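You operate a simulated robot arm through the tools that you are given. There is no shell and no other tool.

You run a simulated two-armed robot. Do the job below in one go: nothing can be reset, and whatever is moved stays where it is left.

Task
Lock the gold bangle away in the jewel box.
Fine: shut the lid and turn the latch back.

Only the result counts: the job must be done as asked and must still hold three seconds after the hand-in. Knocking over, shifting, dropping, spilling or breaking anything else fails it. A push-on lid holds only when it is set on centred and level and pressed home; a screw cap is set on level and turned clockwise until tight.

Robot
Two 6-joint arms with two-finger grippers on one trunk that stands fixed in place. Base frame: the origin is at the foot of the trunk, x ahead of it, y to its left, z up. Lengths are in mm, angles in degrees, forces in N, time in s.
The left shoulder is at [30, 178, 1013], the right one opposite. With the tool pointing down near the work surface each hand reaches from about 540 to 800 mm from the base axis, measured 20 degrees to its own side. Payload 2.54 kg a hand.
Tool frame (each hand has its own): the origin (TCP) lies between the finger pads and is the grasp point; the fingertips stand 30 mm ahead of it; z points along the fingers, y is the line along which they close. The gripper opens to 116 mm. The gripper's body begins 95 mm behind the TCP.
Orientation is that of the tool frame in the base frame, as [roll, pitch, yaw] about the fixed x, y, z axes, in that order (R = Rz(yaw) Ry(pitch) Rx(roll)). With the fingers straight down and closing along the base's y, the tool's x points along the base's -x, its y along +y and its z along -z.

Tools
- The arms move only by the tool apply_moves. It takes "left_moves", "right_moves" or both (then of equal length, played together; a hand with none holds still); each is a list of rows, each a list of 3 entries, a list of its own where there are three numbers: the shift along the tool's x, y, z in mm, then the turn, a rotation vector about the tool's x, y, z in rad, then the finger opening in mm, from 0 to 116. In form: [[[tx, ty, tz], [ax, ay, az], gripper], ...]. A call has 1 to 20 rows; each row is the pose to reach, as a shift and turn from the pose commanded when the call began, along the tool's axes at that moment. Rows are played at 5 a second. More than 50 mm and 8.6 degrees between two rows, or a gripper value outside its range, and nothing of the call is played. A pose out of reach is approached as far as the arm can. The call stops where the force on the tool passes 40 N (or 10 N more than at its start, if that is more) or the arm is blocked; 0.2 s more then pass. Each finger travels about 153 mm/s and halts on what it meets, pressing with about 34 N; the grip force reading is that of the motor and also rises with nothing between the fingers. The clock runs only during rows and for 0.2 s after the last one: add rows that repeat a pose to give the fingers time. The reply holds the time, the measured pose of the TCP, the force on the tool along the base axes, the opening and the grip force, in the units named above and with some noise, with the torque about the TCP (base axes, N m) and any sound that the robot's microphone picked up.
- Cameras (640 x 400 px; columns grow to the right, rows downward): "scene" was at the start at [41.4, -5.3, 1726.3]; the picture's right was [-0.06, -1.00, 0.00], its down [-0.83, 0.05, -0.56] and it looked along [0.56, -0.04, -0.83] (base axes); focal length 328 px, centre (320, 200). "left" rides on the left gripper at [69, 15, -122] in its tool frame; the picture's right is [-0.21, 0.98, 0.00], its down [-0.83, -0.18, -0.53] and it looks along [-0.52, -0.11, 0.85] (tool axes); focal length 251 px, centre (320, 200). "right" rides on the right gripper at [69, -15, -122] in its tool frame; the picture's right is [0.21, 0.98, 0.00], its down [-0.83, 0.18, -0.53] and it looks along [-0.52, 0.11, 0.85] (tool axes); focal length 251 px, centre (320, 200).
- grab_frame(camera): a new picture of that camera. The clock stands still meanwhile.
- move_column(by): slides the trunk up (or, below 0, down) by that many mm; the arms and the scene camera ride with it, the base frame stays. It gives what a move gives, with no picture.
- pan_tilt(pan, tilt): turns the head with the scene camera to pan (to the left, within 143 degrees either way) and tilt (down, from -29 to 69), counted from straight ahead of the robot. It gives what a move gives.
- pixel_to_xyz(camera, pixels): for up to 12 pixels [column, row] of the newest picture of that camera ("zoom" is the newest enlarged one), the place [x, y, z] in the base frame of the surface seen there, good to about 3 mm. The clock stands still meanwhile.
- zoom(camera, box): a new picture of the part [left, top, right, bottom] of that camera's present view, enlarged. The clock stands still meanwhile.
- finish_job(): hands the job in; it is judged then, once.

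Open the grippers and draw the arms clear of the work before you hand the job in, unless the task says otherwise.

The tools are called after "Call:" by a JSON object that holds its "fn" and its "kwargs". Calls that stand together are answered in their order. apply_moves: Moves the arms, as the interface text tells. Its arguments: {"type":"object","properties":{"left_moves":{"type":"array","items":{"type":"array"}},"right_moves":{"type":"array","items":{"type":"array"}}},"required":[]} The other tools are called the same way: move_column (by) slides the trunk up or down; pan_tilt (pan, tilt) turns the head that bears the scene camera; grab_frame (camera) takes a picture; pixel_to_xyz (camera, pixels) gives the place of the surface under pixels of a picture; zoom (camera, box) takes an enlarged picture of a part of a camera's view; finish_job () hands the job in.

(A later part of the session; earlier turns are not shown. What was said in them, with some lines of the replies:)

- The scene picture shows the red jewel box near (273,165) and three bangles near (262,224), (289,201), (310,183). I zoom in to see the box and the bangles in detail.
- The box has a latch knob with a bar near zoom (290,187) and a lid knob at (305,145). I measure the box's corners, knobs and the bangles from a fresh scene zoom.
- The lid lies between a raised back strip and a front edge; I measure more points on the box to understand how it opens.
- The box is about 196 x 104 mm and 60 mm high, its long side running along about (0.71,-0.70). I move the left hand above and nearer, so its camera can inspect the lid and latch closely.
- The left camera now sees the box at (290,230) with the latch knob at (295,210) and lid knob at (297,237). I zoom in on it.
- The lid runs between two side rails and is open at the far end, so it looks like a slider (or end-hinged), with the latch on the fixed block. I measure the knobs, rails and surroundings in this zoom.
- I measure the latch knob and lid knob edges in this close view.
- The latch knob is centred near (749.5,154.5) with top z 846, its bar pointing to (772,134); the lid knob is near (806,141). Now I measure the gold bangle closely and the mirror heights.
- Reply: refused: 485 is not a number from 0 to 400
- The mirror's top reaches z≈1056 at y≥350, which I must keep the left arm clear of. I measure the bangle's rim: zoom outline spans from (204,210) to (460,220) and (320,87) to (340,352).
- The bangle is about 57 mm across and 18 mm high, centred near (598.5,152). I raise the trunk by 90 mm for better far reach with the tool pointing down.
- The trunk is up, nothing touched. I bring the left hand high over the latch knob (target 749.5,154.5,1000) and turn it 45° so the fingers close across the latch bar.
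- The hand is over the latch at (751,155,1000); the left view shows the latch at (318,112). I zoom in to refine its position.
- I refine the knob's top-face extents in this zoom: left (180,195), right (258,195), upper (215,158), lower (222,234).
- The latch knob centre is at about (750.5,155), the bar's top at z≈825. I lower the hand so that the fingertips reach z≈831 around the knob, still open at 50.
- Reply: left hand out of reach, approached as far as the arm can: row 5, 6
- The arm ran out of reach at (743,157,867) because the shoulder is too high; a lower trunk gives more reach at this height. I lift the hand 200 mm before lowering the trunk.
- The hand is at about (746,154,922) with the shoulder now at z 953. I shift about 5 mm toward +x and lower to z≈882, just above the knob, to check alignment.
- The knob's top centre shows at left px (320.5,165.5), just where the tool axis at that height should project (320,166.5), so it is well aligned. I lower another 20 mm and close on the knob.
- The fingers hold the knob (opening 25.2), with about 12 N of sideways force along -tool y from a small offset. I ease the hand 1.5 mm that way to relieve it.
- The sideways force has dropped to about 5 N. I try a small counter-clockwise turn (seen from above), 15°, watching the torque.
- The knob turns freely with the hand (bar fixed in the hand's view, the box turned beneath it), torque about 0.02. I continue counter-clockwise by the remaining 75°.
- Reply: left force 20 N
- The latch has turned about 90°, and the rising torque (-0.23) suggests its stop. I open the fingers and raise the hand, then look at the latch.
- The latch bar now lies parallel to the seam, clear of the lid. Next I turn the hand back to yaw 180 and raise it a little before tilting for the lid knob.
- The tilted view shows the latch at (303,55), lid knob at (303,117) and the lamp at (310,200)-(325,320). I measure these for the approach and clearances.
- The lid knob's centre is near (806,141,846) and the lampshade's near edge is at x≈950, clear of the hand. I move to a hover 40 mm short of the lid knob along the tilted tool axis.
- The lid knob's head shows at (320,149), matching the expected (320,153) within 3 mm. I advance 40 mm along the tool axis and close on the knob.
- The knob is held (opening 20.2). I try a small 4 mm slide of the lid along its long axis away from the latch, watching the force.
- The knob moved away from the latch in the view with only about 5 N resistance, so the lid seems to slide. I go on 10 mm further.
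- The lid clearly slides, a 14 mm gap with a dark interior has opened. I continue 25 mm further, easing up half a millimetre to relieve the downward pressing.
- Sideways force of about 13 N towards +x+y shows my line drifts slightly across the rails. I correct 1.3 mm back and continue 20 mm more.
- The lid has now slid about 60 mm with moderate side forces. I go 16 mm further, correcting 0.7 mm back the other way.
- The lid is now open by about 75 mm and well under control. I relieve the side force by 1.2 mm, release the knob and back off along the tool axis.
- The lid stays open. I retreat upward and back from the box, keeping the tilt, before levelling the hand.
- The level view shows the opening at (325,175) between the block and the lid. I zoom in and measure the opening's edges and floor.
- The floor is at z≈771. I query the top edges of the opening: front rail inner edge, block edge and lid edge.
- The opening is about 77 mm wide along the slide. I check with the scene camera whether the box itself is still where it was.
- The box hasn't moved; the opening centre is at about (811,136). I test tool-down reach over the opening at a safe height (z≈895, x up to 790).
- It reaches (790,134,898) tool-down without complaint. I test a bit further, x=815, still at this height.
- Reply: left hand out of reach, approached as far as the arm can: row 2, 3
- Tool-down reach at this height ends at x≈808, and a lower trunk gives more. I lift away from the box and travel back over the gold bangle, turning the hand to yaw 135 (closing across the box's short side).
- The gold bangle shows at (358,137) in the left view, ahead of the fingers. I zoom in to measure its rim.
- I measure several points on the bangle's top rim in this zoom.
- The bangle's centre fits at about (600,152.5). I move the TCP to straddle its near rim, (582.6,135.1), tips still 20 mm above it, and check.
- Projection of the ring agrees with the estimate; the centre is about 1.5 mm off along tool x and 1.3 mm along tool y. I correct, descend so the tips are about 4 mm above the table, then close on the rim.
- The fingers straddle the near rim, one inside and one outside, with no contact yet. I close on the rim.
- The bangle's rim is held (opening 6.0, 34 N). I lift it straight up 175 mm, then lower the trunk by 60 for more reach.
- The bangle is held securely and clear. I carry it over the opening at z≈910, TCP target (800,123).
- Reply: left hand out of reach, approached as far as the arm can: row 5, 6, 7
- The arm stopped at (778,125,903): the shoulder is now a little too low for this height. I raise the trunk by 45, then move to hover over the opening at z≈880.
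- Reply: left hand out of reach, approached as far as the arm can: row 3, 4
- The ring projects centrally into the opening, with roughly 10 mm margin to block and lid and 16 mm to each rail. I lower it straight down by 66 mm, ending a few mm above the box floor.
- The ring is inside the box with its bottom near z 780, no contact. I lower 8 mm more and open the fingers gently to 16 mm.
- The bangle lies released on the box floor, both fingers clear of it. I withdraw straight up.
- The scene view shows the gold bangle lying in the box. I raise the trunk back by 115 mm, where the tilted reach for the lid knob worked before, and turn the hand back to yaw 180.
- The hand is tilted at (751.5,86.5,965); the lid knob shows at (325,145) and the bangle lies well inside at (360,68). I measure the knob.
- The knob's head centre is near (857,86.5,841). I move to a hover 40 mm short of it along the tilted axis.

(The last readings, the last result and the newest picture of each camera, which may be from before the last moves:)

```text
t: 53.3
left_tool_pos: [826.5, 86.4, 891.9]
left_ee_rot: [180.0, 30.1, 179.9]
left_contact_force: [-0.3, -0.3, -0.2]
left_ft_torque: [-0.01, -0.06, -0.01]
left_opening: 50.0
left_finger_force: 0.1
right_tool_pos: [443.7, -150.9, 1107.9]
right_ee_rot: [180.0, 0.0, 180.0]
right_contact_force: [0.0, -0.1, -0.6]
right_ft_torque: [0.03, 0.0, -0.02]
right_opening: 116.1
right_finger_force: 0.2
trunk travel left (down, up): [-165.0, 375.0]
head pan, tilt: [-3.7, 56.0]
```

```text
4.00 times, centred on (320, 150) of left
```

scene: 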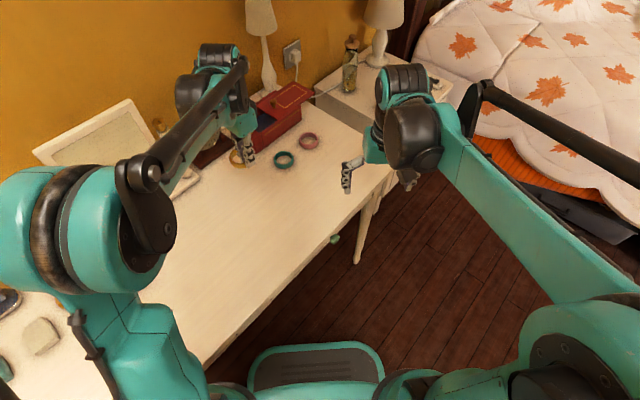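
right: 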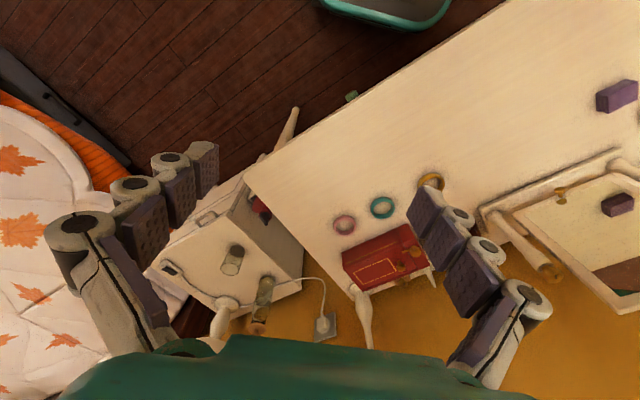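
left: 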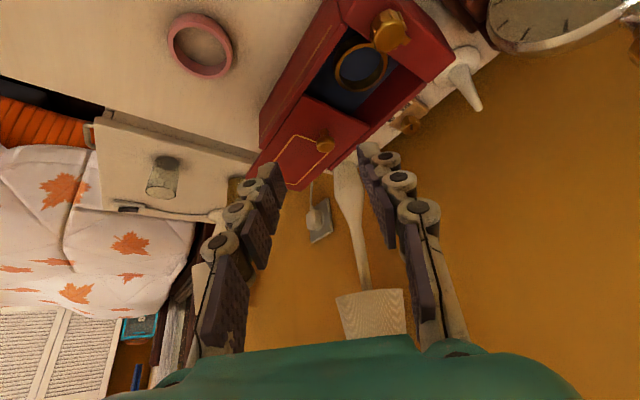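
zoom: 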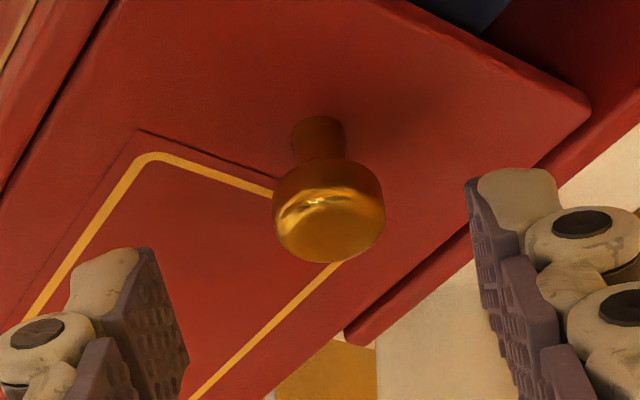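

The knob's head is at (322,153) versus the expected (320,153). I shift 1.7 mm in tool y, advance 39 mm and close on the knob.

Call:
{"fn": "apply_moves", "kwargs": {"left_moves": [[[0, 1.7, 15], [0, 0, 0], 50], [[0, 1.7, 30], [0, 0, 0], 50], [[0, 1.7, 39], [0, 0, 0], 50], [[0, 1.7, 39], [0, 0, 0], 35], [[0, 1.7, 39], [0, 0, 0], 22], [[0, 1.7, 39], [0, 0, 0], 12], [[0, 1.7, 39], [0, 0, 0], 12]]}}

Call:
{"fn": "zoom", "kwargs": {"camera": "left", "box": [220, 60, 420, 220]}}

```text
t: 54.9
left_tool_pos: [847.5, 87.1, 857.2]
left_ee_rot: [-179.9, 30.0, 179.9]
left_contact_force: [-0.7, -0.5, -1.1]
left_ft_torque: [0.0, -0.07, -0.01]
left_opening: 20.6
left_finger_force: 44.8
right_tool_pos: [444.4, -152.2, 1106.9]
right_ee_rot: [180.0, 0.1, -180.0]
right_contact_force: [-0.3, -0.8, 0.1]
right_ft_torque: [-0.03, -0.01, 0.03]
right_opening: 116.2
right_finger_force: 0.0
trunk travel left (down, up): [-165.0, 375.0]
head pan, tilt: [-3.7, 56.0]
```

```text
2.50 times, centred on (320, 140) of left
```

zoom: 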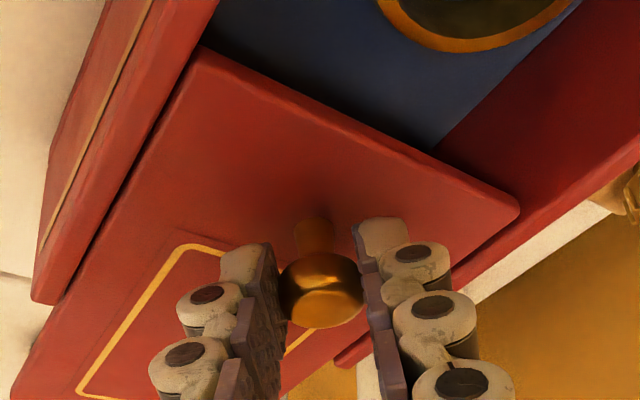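

The knob is gripped with almost no side load. I slide the lid back 20 mm toward the latch block and check the forces.

Call:
{"fn": "apply_moves", "kwargs": {"left_moves": [[[3.05, 3.55, -1.76], [0, 0, 0], 12], [[6.1, 7.1, -3.5], [0, 0, 0], 12], [[9.15, 10.65, -5.3], [0, 0, 0], 12], [[12.2, 14.2, -7.05], [0, 0, 0], 12]]}}

```text
t: 55.9
left_tool_pos: [834.7, 102.4, 857.1]
left_ee_rot: [180.0, 29.8, 179.9]
left_contact_force: [0.6, -0.3, -8.9]
left_ft_torque: [0.0, -0.24, 0.06]
left_opening: 20.3
left_finger_force: 45.0
right_tool_pos: [446.1, -152.3, 1107.6]
right_ee_rot: [180.0, -0.1, -180.0]
right_contact_force: [0.4, -0.8, 1.0]
right_ft_torque: [-0.01, -0.01, -0.02]
right_opening: 115.9
right_finger_force: 0.0
trunk travel left (down, up): [-165.0, 375.0]
head pan, tilt: [-3.7, 56.0]
```

The lid slides smoothly; only a slight upward pull (about 9 N) shows. I lower half a millimetre and slide another 25 mm.

Call:
{"fn": "apply_moves", "kwargs": {"left_moves": [[[3.3, 3.55, -1.3], [0, 0, 0], 12], [[6.4, 7.1, -3.1], [0, 0, 0], 12], [[9.4, 10.6, -4.8], [0, 0, 0], 12], [[12.5, 14.2, -6.6], [0, 0, 0], 12], [[15.5, 17.7, -8.4], [0, 0, 0], 12]]}}

Call:
{"fn": "zoom", "kwargs": {"camera": "left", "box": [220, 60, 420, 220]}}

```text
t: 57.1
left_tool_pos: [815.6, 119.2, 857.5]
left_ee_rot: [180.0, 29.9, -179.9]
left_contact_force: [-0.5, -0.8, -0.5]
left_ft_torque: [0.01, 0.29, 0.06]
left_opening: 20.3
left_finger_force: 45.0
right_tool_pos: [444.6, -151.9, 1107.7]
right_ee_rot: [179.9, 0.1, -180.0]
right_contact_force: [-0.6, -0.3, -0.7]
right_ft_torque: [0.04, -0.01, 0.02]
right_opening: 116.0
right_finger_force: 0.0
trunk travel left (down, up): [-165.0, 375.0]
head pan, tilt: [-3.7, 56.0]
```

```text
2.50 times, centred on (320, 140) of left
```

zoom: 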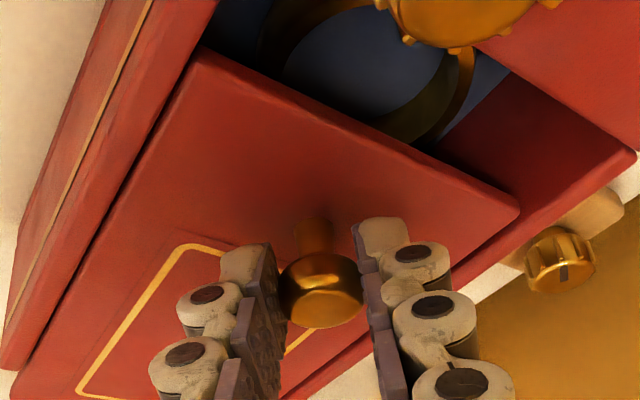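

Forces are near zero and about 30 mm remain. I slide 20 mm more.

Call:
{"fn": "apply_moves", "kwargs": {"left_moves": [[[3.05, 3.55, -1.76], [0, 0, 0], 12], [[6.1, 7.1, -3.5], [0, 0, 0], 12], [[9.15, 10.65, -5.3], [0, 0, 0], 12], [[12.2, 14.2, -7.05], [0, 0, 0], 12]]}}

Call:
{"fn": "zoom", "kwargs": {"camera": "left", "box": [220, 60, 420, 220]}}

```text
t: 58.1
left_tool_pos: [800.6, 134.0, 857.9]
left_ee_rot: [180.0, 29.9, 179.9]
left_contact_force: [-2.7, -3.3, -3.5]
left_ft_torque: [-0.07, -0.37, -0.08]
left_opening: 20.4
left_finger_force: 45.6
right_tool_pos: [444.5, -151.3, 1106.7]
right_ee_rot: [180.0, 0.0, 180.0]
right_contact_force: [-0.6, 0.1, 0.9]
right_ft_torque: [-0.04, 0.01, 0.01]
right_opening: 116.0
right_finger_force: 0.0
trunk travel left (down, up): [-165.0, 375.0]
head pan, tilt: [-3.7, 56.0]
```

```text
2.50 times, centred on (320, 140) of left
```

zoom: 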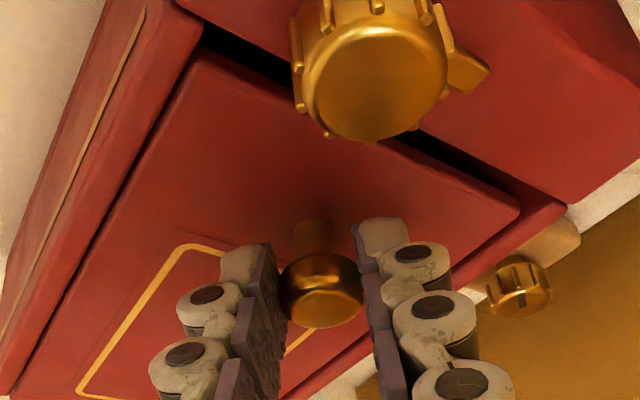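

A gap of roughly 9 mm remains. I slide 7 mm more in small steps.

Call:
{"fn": "apply_moves", "kwargs": {"left_moves": [[[1.22, 1.42, -0.7], [0, 0, 0], 12], [[2.44, 2.84, -1.4], [0, 0, 0], 12], [[3.66, 4.26, -2.1], [0, 0, 0], 12], [[4.27, 4.97, -2.5], [0, 0, 0], 12]]}}

Call:
{"fn": "zoom", "kwargs": {"camera": "left", "box": [220, 60, 420, 220]}}

```text
t: 59.1
left_tool_pos: [795.6, 140.2, 856.3]
left_ee_rot: [-180.0, 30.0, 180.0]
left_contact_force: [-4.7, -5.3, -0.8]
left_ft_torque: [-0.15, 0.44, -0.13]
left_opening: 20.4
left_finger_force: 44.9
right_tool_pos: [443.9, -153.5, 1108.4]
right_ee_rot: [179.9, 0.1, -180.0]
right_contact_force: [-0.3, -0.2, -0.3]
right_ft_torque: [0.01, 0.03, 0.02]
right_opening: 116.0
right_finger_force: 0.1
trunk travel left (down, up): [-165.0, 375.0]
head pan, tilt: [-3.7, 56.0]
```

```text
2.50 times, centred on (320, 140) of left
```

zoom: 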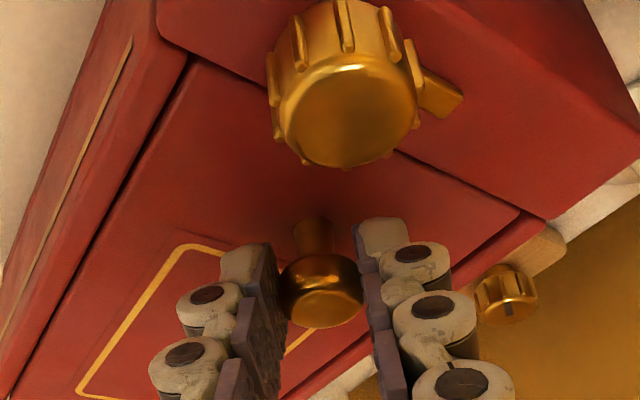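

The view now matches the closed state at the start. I push 2.5 mm further in small steps to feel for the end stop.

Call:
{"fn": "apply_moves", "kwargs": {"left_moves": [[[0.9, 0.3, -0.5], [0, 0, 0], 12], [[1.5, 1.0, -0.9], [0, 0, 0], 12], [[1.9, 1.5, -1.1], [0, 0, 0], 12]]}}

Call:
{"fn": "zoom", "kwargs": {"camera": "left", "box": [220, 60, 420, 220]}}

```text
t: 59.9
left_tool_pos: [795.1, 139.3, 857.2]
left_ee_rot: [-180.0, 30.0, 179.9]
left_contact_force: [4.9, -7.9, -2.7]
left_ft_torque: [-0.19, -0.65, -0.05]
left_opening: 20.3
left_finger_force: 44.8
right_tool_pos: [445.4, -153.4, 1106.5]
right_ee_rot: [-179.9, 0.0, -180.0]
right_contact_force: [0.0, 0.7, -0.5]
right_ft_torque: [0.01, 0.02, -0.01]
right_opening: 116.1
right_finger_force: 0.1
trunk travel left (down, up): [-165.0, 375.0]
head pan, tilt: [-3.7, 56.0]
```

```text
2.50 times, centred on (320, 140) of left
```

zoom: 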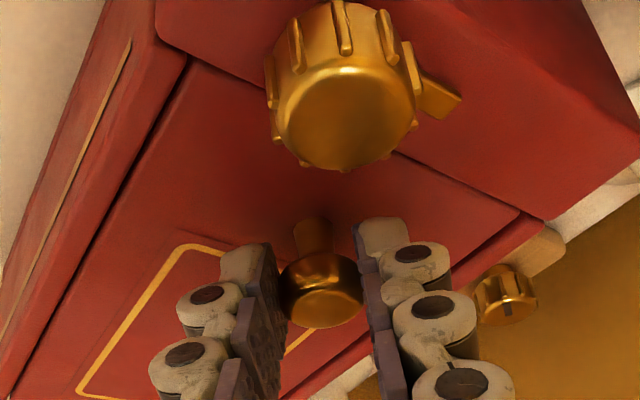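

A 9 N reaction along the slide shows that the lid is at its stop. I press 0.7 mm more to seat it, ease off, then release and back away.

Call:
{"fn": "apply_moves", "kwargs": {"left_moves": [[[0.45, 0.5, -0.25], [0, 0, 0], 12], [[0.45, 0.5, -0.25], [0, 0, 0], 12], [[0.1, 0.1, -0.05], [0, 0, 0], 12], [[0.1, 0.1, -0.05], [0, 0, 0], 25], [[0.1, 0.1, -0.05], [0, 0, 0], 40], [[0.1, 0.1, -0.05], [0, 0, 0], 50], [[0.1, 0.1, -25], [0, 0, 0], 50], [[0.1, 0.1, -60], [0, 0, 0], 50]]}}

Call:
{"fn": "grab_frame", "kwargs": {"camera": "left"}}

Call:
{"fn": "zoom", "kwargs": {"camera": "left", "box": [220, 20, 420, 180]}}

```text
t: 61.7
left_tool_pos: [764.7, 140.1, 911.7]
left_ee_rot: [-180.0, 30.0, 179.9]
left_contact_force: [-0.5, 0.4, 0.3]
left_ft_torque: [0.0, 0.02, 0.0]
left_opening: 50.0
left_finger_force: 0.1
right_tool_pos: [444.3, -152.0, 1107.6]
right_ee_rot: [-180.0, 0.1, -180.0]
right_contact_force: [0.3, 0.7, 0.4]
right_ft_torque: [0.01, -0.06, 0.02]
right_opening: 115.9
right_finger_force: 0.1
trunk travel left (down, up): [-165.0, 375.0]
head pan, tilt: [-3.7, 56.0]
```

```text
taken
```

left: 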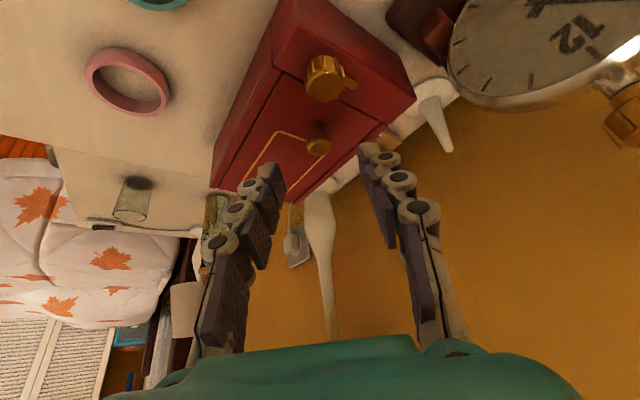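

```text
2.50 times, centred on (320, 100) of left
```

zoom: 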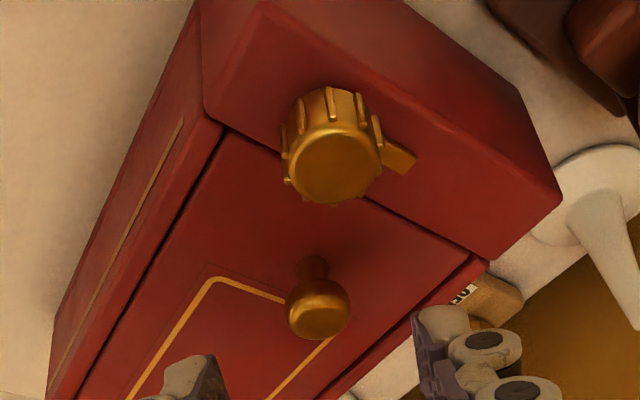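

The lid is shut with its seam closed. Now I go back over the latch, first lifting and levelling the hand.

Call:
{"fn": "apply_moves", "kwargs": {"left_moves": [[[-3, 3, -15], [0, 0, 0], 50], [[-7, 7, -30], [0, 0.131, 0], 50], [[-10, 10, -40], [0, 0.262, 0], 50], [[-12.9, 14, -50.3], [0, 0.393, 0], 50], [[-12.9, 14, -50.3], [0, 0.5236, 0], 50]]}}

Call:
{"fn": "apply_moves", "kwargs": {"left_moves": [[[0, 0, 0], [0, 0, -0.131], 50], [[0, 0, 0], [0, 0, -0.262], 50], [[0, 0, 0], [0, 0, -0.393], 50], [[0, 0, 0], [0, 0, -0.524], 50], [[0, 0, 0], [0, 0, -0.654], 50], [[0, 0, 0], [0, 0, -0.785], 50], [[0, 0, 0], [0, 0, -0.785], 50]]}}

Call:
{"fn": "zoom", "kwargs": {"camera": "left", "box": [240, 60, 400, 160]}}

```text
t: 62.9
left_tool_pos: [752.3, 156.5, 960.3]
left_ee_rot: [179.9, -0.2, 179.9]
left_contact_force: [-0.1, 0.4, 0.2]
left_ft_torque: [-0.01, 0.01, -0.03]
left_opening: 50.1
left_finger_force: 0.1
right_tool_pos: [445.7, -151.4, 1107.0]
right_ee_rot: [-180.0, -0.1, 180.0]
right_contact_force: [-0.3, 0.4, -0.6]
right_ft_torque: [0.01, 0.03, 0.01]
right_opening: 115.7
right_finger_force: 0.0
trunk travel left (down, up): [-165.0, 375.0]
head pan, tilt: [-3.7, 56.0]
```

```text
t: 64.5
left_tool_pos: [749.7, 155.5, 958.6]
left_ee_rot: [-180.0, -0.1, -135.0]
left_contact_force: [0.6, 1.2, 0.6]
left_ft_torque: [-0.01, -0.02, -0.02]
left_opening: 50.0
left_finger_force: 0.1
right_tool_pos: [445.6, -151.6, 1108.8]
right_ee_rot: [180.0, 0.0, 179.9]
right_contact_force: [0.0, -0.2, 0.0]
right_ft_torque: [0.01, 0.02, 0.01]
right_opening: 116.3
right_finger_force: 0.0
trunk travel left (down, up): [-165.0, 375.0]
head pan, tilt: [-3.7, 56.0]
```

```text
4.00 times, centred on (320, 110) of left
```

zoom: 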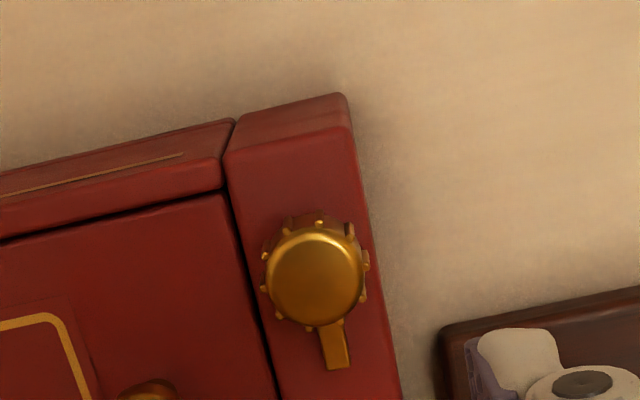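

The knob's top centre appears at (318.8,129.3) versus an expected (319.8,131.6), about 2 mm along tool x. I correct and descend to just above the knob for a check.

Call:
{"fn": "apply_moves", "kwargs": {"left_moves": [[[2, -0.6, 25], [0, 0, 0], 50], [[2, -0.6, 50], [0, 0, 0], 50], [[2, -0.6, 77], [0, 0, 0], 50], [[2, -0.6, 77], [0, 0, 0], 50]]}}

Call:
{"fn": "zoom", "kwargs": {"camera": "left", "box": [240, 110, 400, 210]}}

```text
t: 65.5
left_tool_pos: [750.7, 152.0, 882.0]
left_ee_rot: [-180.0, 0.0, -135.1]
left_contact_force: [0.2, -0.4, 0.4]
left_ft_torque: [0.01, -0.02, -0.01]
left_opening: 50.0
left_finger_force: 0.1
right_tool_pos: [444.7, -152.0, 1109.3]
right_ee_rot: [-179.9, 0.1, -180.0]
right_contact_force: [0.0, -0.1, 0.1]
right_ft_torque: [-0.02, -0.03, 0.0]
right_opening: 116.1
right_finger_force: 0.0
trunk travel left (down, up): [-165.0, 375.0]
head pan, tilt: [-3.7, 56.0]
```

```text
4.00 times, centred on (320, 160) of left
```

zoom: 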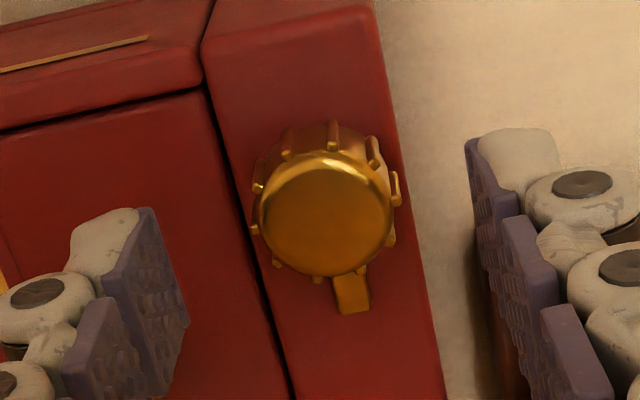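

The knob's top is at (321.8,163.8) versus expected (319.7,165.4), so I shift about 1 mm each way, descend 21 mm and close on the latch knob.

Call:
{"fn": "apply_moves", "kwargs": {"left_moves": [[[1, 1.0, 10], [0, 0, 0], 50], [[1, 1.0, 21], [0, 0, 0], 50], [[1, 1.0, 21], [0, 0, 0], 35], [[1, 1.0, 21], [0, 0, 0], 25], [[1, 1.0, 21], [0, 0, 0], 15], [[1, 1.0, 21], [0, 0, 0], 15]]}}

Call:
{"fn": "zoom", "kwargs": {"camera": "left", "box": [250, 110, 410, 210]}}

```text
t: 66.9
left_tool_pos: [749.4, 153.9, 859.3]
left_ee_rot: [-180.0, 0.0, -135.0]
left_contact_force: [4.2, -3.1, -0.1]
left_ft_torque: [-0.05, -0.26, 0.0]
left_opening: 25.0
left_finger_force: 45.0
right_tool_pos: [445.4, -151.7, 1108.1]
right_ee_rot: [180.0, 0.1, -180.0]
right_contact_force: [0.5, 0.2, -0.1]
right_ft_torque: [0.01, 0.01, -0.04]
right_opening: 116.1
right_finger_force: 0.0
trunk travel left (down, up): [-165.0, 375.0]
head pan, tilt: [-3.7, 56.0]
```

```text
4.00 times, centred on (330, 160) of left
```

zoom: 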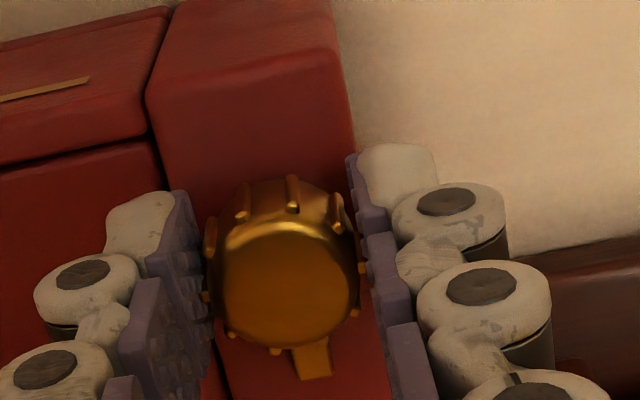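

The latch knob is gripped with only about 5 N side load. I turn it clockwise (seen from above) by 90°, back to where it was.

Call:
{"fn": "apply_moves", "kwargs": {"left_moves": [[[0, 0, 0], [0, 0, 0.131], 15], [[0, 0, 0], [0, 0, 0.262], 15], [[0, 0, 0], [0, 0, 0.393], 15], [[0, 0, 0], [0, 0, 0.524], 15], [[0, 0, 0], [0, 0, 0.654], 15], [[0, 0, 0], [0, 0, 0.785], 15], [[0, 0, 0], [0, 0, 0.916], 15], [[0, 0, 0], [0, 0, 1.047], 15], [[0, 0, 0], [0, 0, 1.178], 15], [[0, 0, 0], [0, 0, 1.309], 15], [[0, 0, 0], [0, 0, 1.44], 15], [[0, 0, 0], [0, 0, 1.56], 15]]}}

Call:
{"fn": "zoom", "kwargs": {"camera": "left", "box": [250, 110, 410, 210]}}

```text
t: 69.5
left_tool_pos: [749.5, 155.8, 858.5]
left_ee_rot: [-179.9, 0.0, 135.7]
left_contact_force: [-13.1, 17.9, -18.4]
left_ft_torque: [0.48, 0.24, 0.14]
left_opening: 25.1
left_finger_force: 44.9
right_tool_pos: [445.0, -151.0, 1108.7]
right_ee_rot: [-179.9, 0.0, -179.9]
right_contact_force: [0.3, 0.0, -0.3]
right_ft_torque: [0.01, -0.03, -0.02]
right_opening: 115.9
right_finger_force: 0.2
trunk travel left (down, up): [-165.0, 375.0]
head pan, tilt: [-3.7, 56.0]
```

```text
4.00 times, centred on (330, 160) of left
```

zoom: 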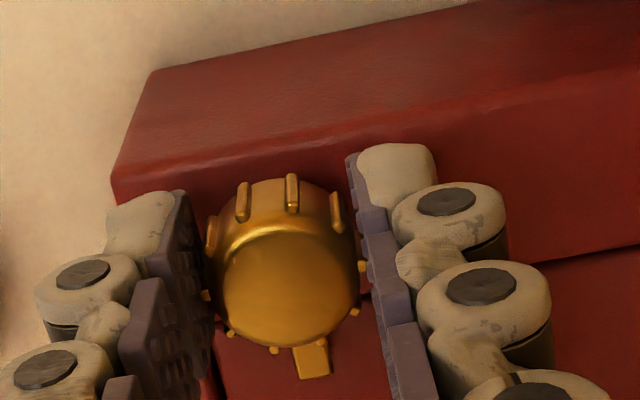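

The latch is back to within about 1° of its start. I relieve the 22 N load along tool x, lower half a millimetre, and add a final slight turn to make sure it is fully back.

Call:
{"fn": "apply_moves", "kwargs": {"left_moves": [[[1.0, 0.2, 0.3], [0, 0, 0.01], 15], [[1.6, 0.3, 0.6], [0, 0, 0.02], 15], [[1.6, 0.3, 0.6], [0, 0, 0.035], 15]]}}

```text
t: 70.3
left_tool_pos: [748.4, 155.3, 860.8]
left_ee_rot: [179.9, 0.1, 133.6]
left_contact_force: [10.8, 18.7, 3.3]
left_ft_torque: [0.56, -0.32, 0.46]
left_opening: 24.9
left_finger_force: 45.0
right_tool_pos: [446.3, -150.5, 1108.2]
right_ee_rot: [-180.0, 0.0, 179.9]
right_contact_force: [-0.1, -0.2, 0.0]
right_ft_torque: [0.02, 0.0, 0.02]
right_opening: 116.1
right_finger_force: 0.0
trunk travel left (down, up): [-165.0, 375.0]
head pan, tilt: [-3.7, 56.0]
```

The torque rose to 0.46, so the latch is at its end stop. I relieve the side load in tool y, then open the fingers and rise.

Call:
{"fn": "apply_moves", "kwargs": {"left_moves": [[[0.3, 1.2, 0], [0, 0, 0], 15], [[0.3, 1.8, 0], [0, 0, 0], 15], [[0.3, 1.8, 0], [0, 0, 0], 30], [[0.3, 1.8, 0], [0, 0, 0], 50], [[0.3, 1.8, 0], [0, 0, 0], 50], [[0.3, 1.8, -30], [0, 0, 0], 50], [[0.3, 1.8, -70], [0, 0, 0], 50], [[0.3, 1.8, -110], [0, 0, 0], 50]]}}

Call:
{"fn": "grab_frame", "kwargs": {"camera": "left"}}

Call:
{"fn": "zoom", "kwargs": {"camera": "left", "box": [270, 60, 430, 180]}}

```text
t: 72.1
left_tool_pos: [748.6, 153.6, 969.8]
left_ee_rot: [-180.0, 0.0, 133.5]
left_contact_force: [-0.1, -0.6, 0.5]
left_ft_torque: [-0.03, -0.02, 0.0]
left_opening: 50.1
left_finger_force: 0.1
right_tool_pos: [444.4, -152.3, 1107.5]
right_ee_rot: [-179.9, 0.1, 180.0]
right_contact_force: [0.0, -0.5, -0.2]
right_ft_torque: [0.01, -0.06, -0.01]
right_opening: 116.1
right_finger_force: 0.0
trunk travel left (down, up): [-165.0, 375.0]
head pan, tilt: [-3.7, 56.0]
```

```text
taken
```

left: 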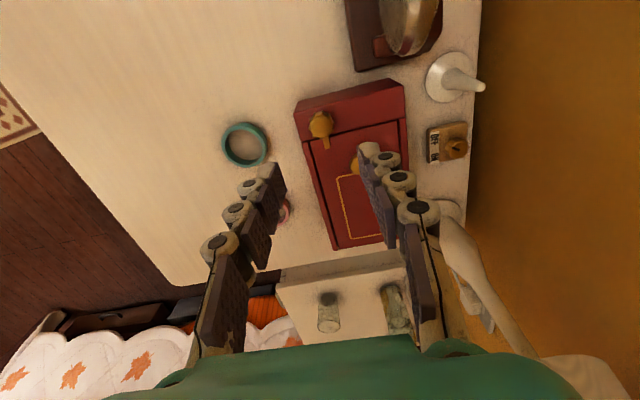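

```text
3.33 times, centred on (350, 120) of left
```

zoom: 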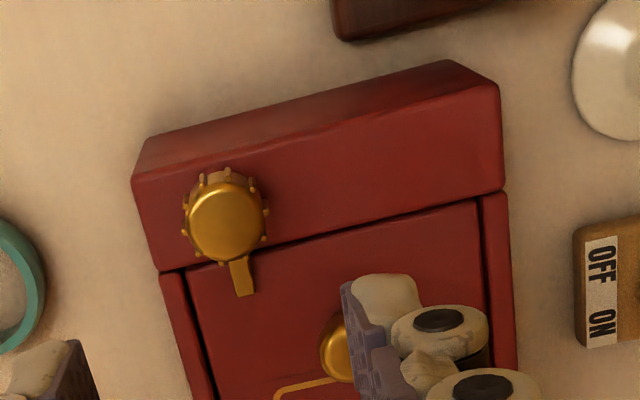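

The latch bar again lies over the shut lid, as at the start. I draw the left arm back and up, clear of the work, opening the gripper.

Call:
{"fn": "apply_moves", "kwargs": {"left_moves": [[[0, 0, -40], [0, 0, 0], 50], [[27, -29, -60], [0, 0, 0], 50], [[55, -58, -80], [0, 0, 0], 50], [[83, -87, -80], [0, 0, 0], 70], [[110, -116, -80], [0, 0, 0], 90], [[137, -145, -80], [0, 0, 0], 116], [[137, -145, -80], [0, 0, 0], 116]]}}

Call:
{"fn": "grab_frame", "kwargs": {"camera": "scene"}}

Call:
{"fn": "zoom", "kwargs": {"camera": "scene", "box": [220, 90, 340, 190]}}

Call:
{"fn": "grab_frame", "kwargs": {"camera": "left"}}

```text
t: 73.7
left_tool_pos: [548.2, 154.4, 1049.0]
left_ee_rot: [-180.0, -0.1, 133.5]
left_contact_force: [0.3, -0.5, 0.2]
left_ft_torque: [-0.02, 0.02, 0.03]
left_opening: 116.4
left_finger_force: 0.1
right_tool_pos: [445.8, -152.6, 1108.3]
right_ee_rot: [180.0, 0.0, -180.0]
right_contact_force: [0.4, 0.0, 0.8]
right_ft_torque: [0.04, 0.04, 0.03]
right_opening: 116.0
right_finger_force: 0.1
trunk travel left (down, up): [-165.0, 375.0]
head pan, tilt: [-3.7, 56.0]
```

```text
taken
```

scene: 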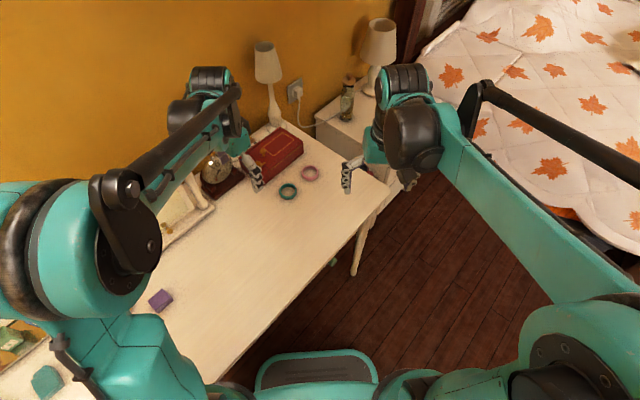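

```text
4.00 times, centred on (280, 140) of scene
```

zoom: 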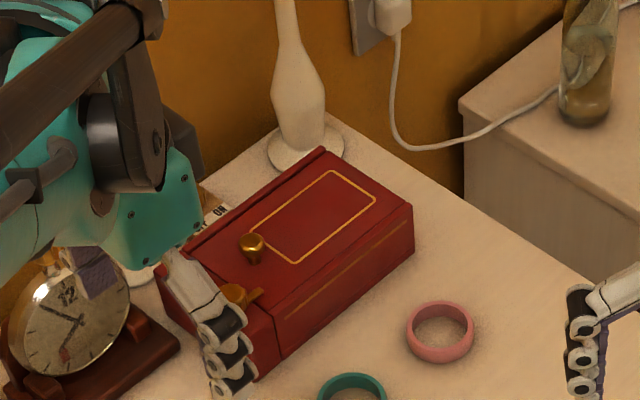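

```text
taken
```

left: 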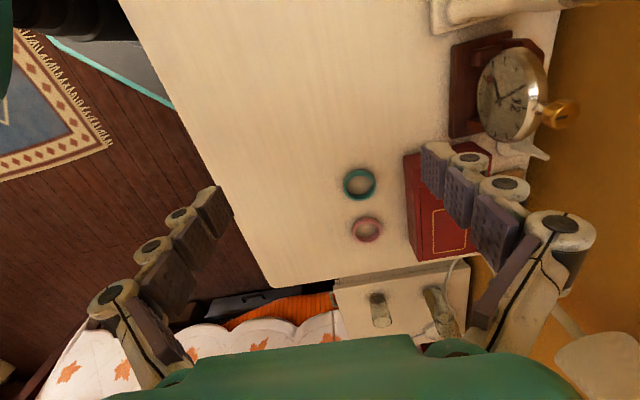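

The scene shows the box shut with the latch bar over the lid at (250,297) of the zoom, the other bangles, clock and lamp untouched, and both hands clear and open. I hand the job in.

Call:
{"fn": "finish_job", "kwargs": {}}

```text
The job is handed in.
```

The gold bangle is in the jewel box, with the lid slid shut to its stop and the latch turned back to its end stop over the lid. I handed the job in, and no verdict came back with the hand-in.

- **Bangle:** it was released lying on the box floor. The camera showed it there before the lid closed.
- **Lid and latch:** the lid stopped with about 9 N against it. The latch ended within about 1° of its starting angle, judged from the camera view.
- **Surroundings:** the last pictures show the box, the teal and pink bangles, the clock and the lamp where they were. The mirror is mostly hidden behind the left arm in that last view; I kept the arm clear of it throughout.
- **Arms:** both grippers are open. The left hand is drawn back and up from the box, and the right arm was never used.
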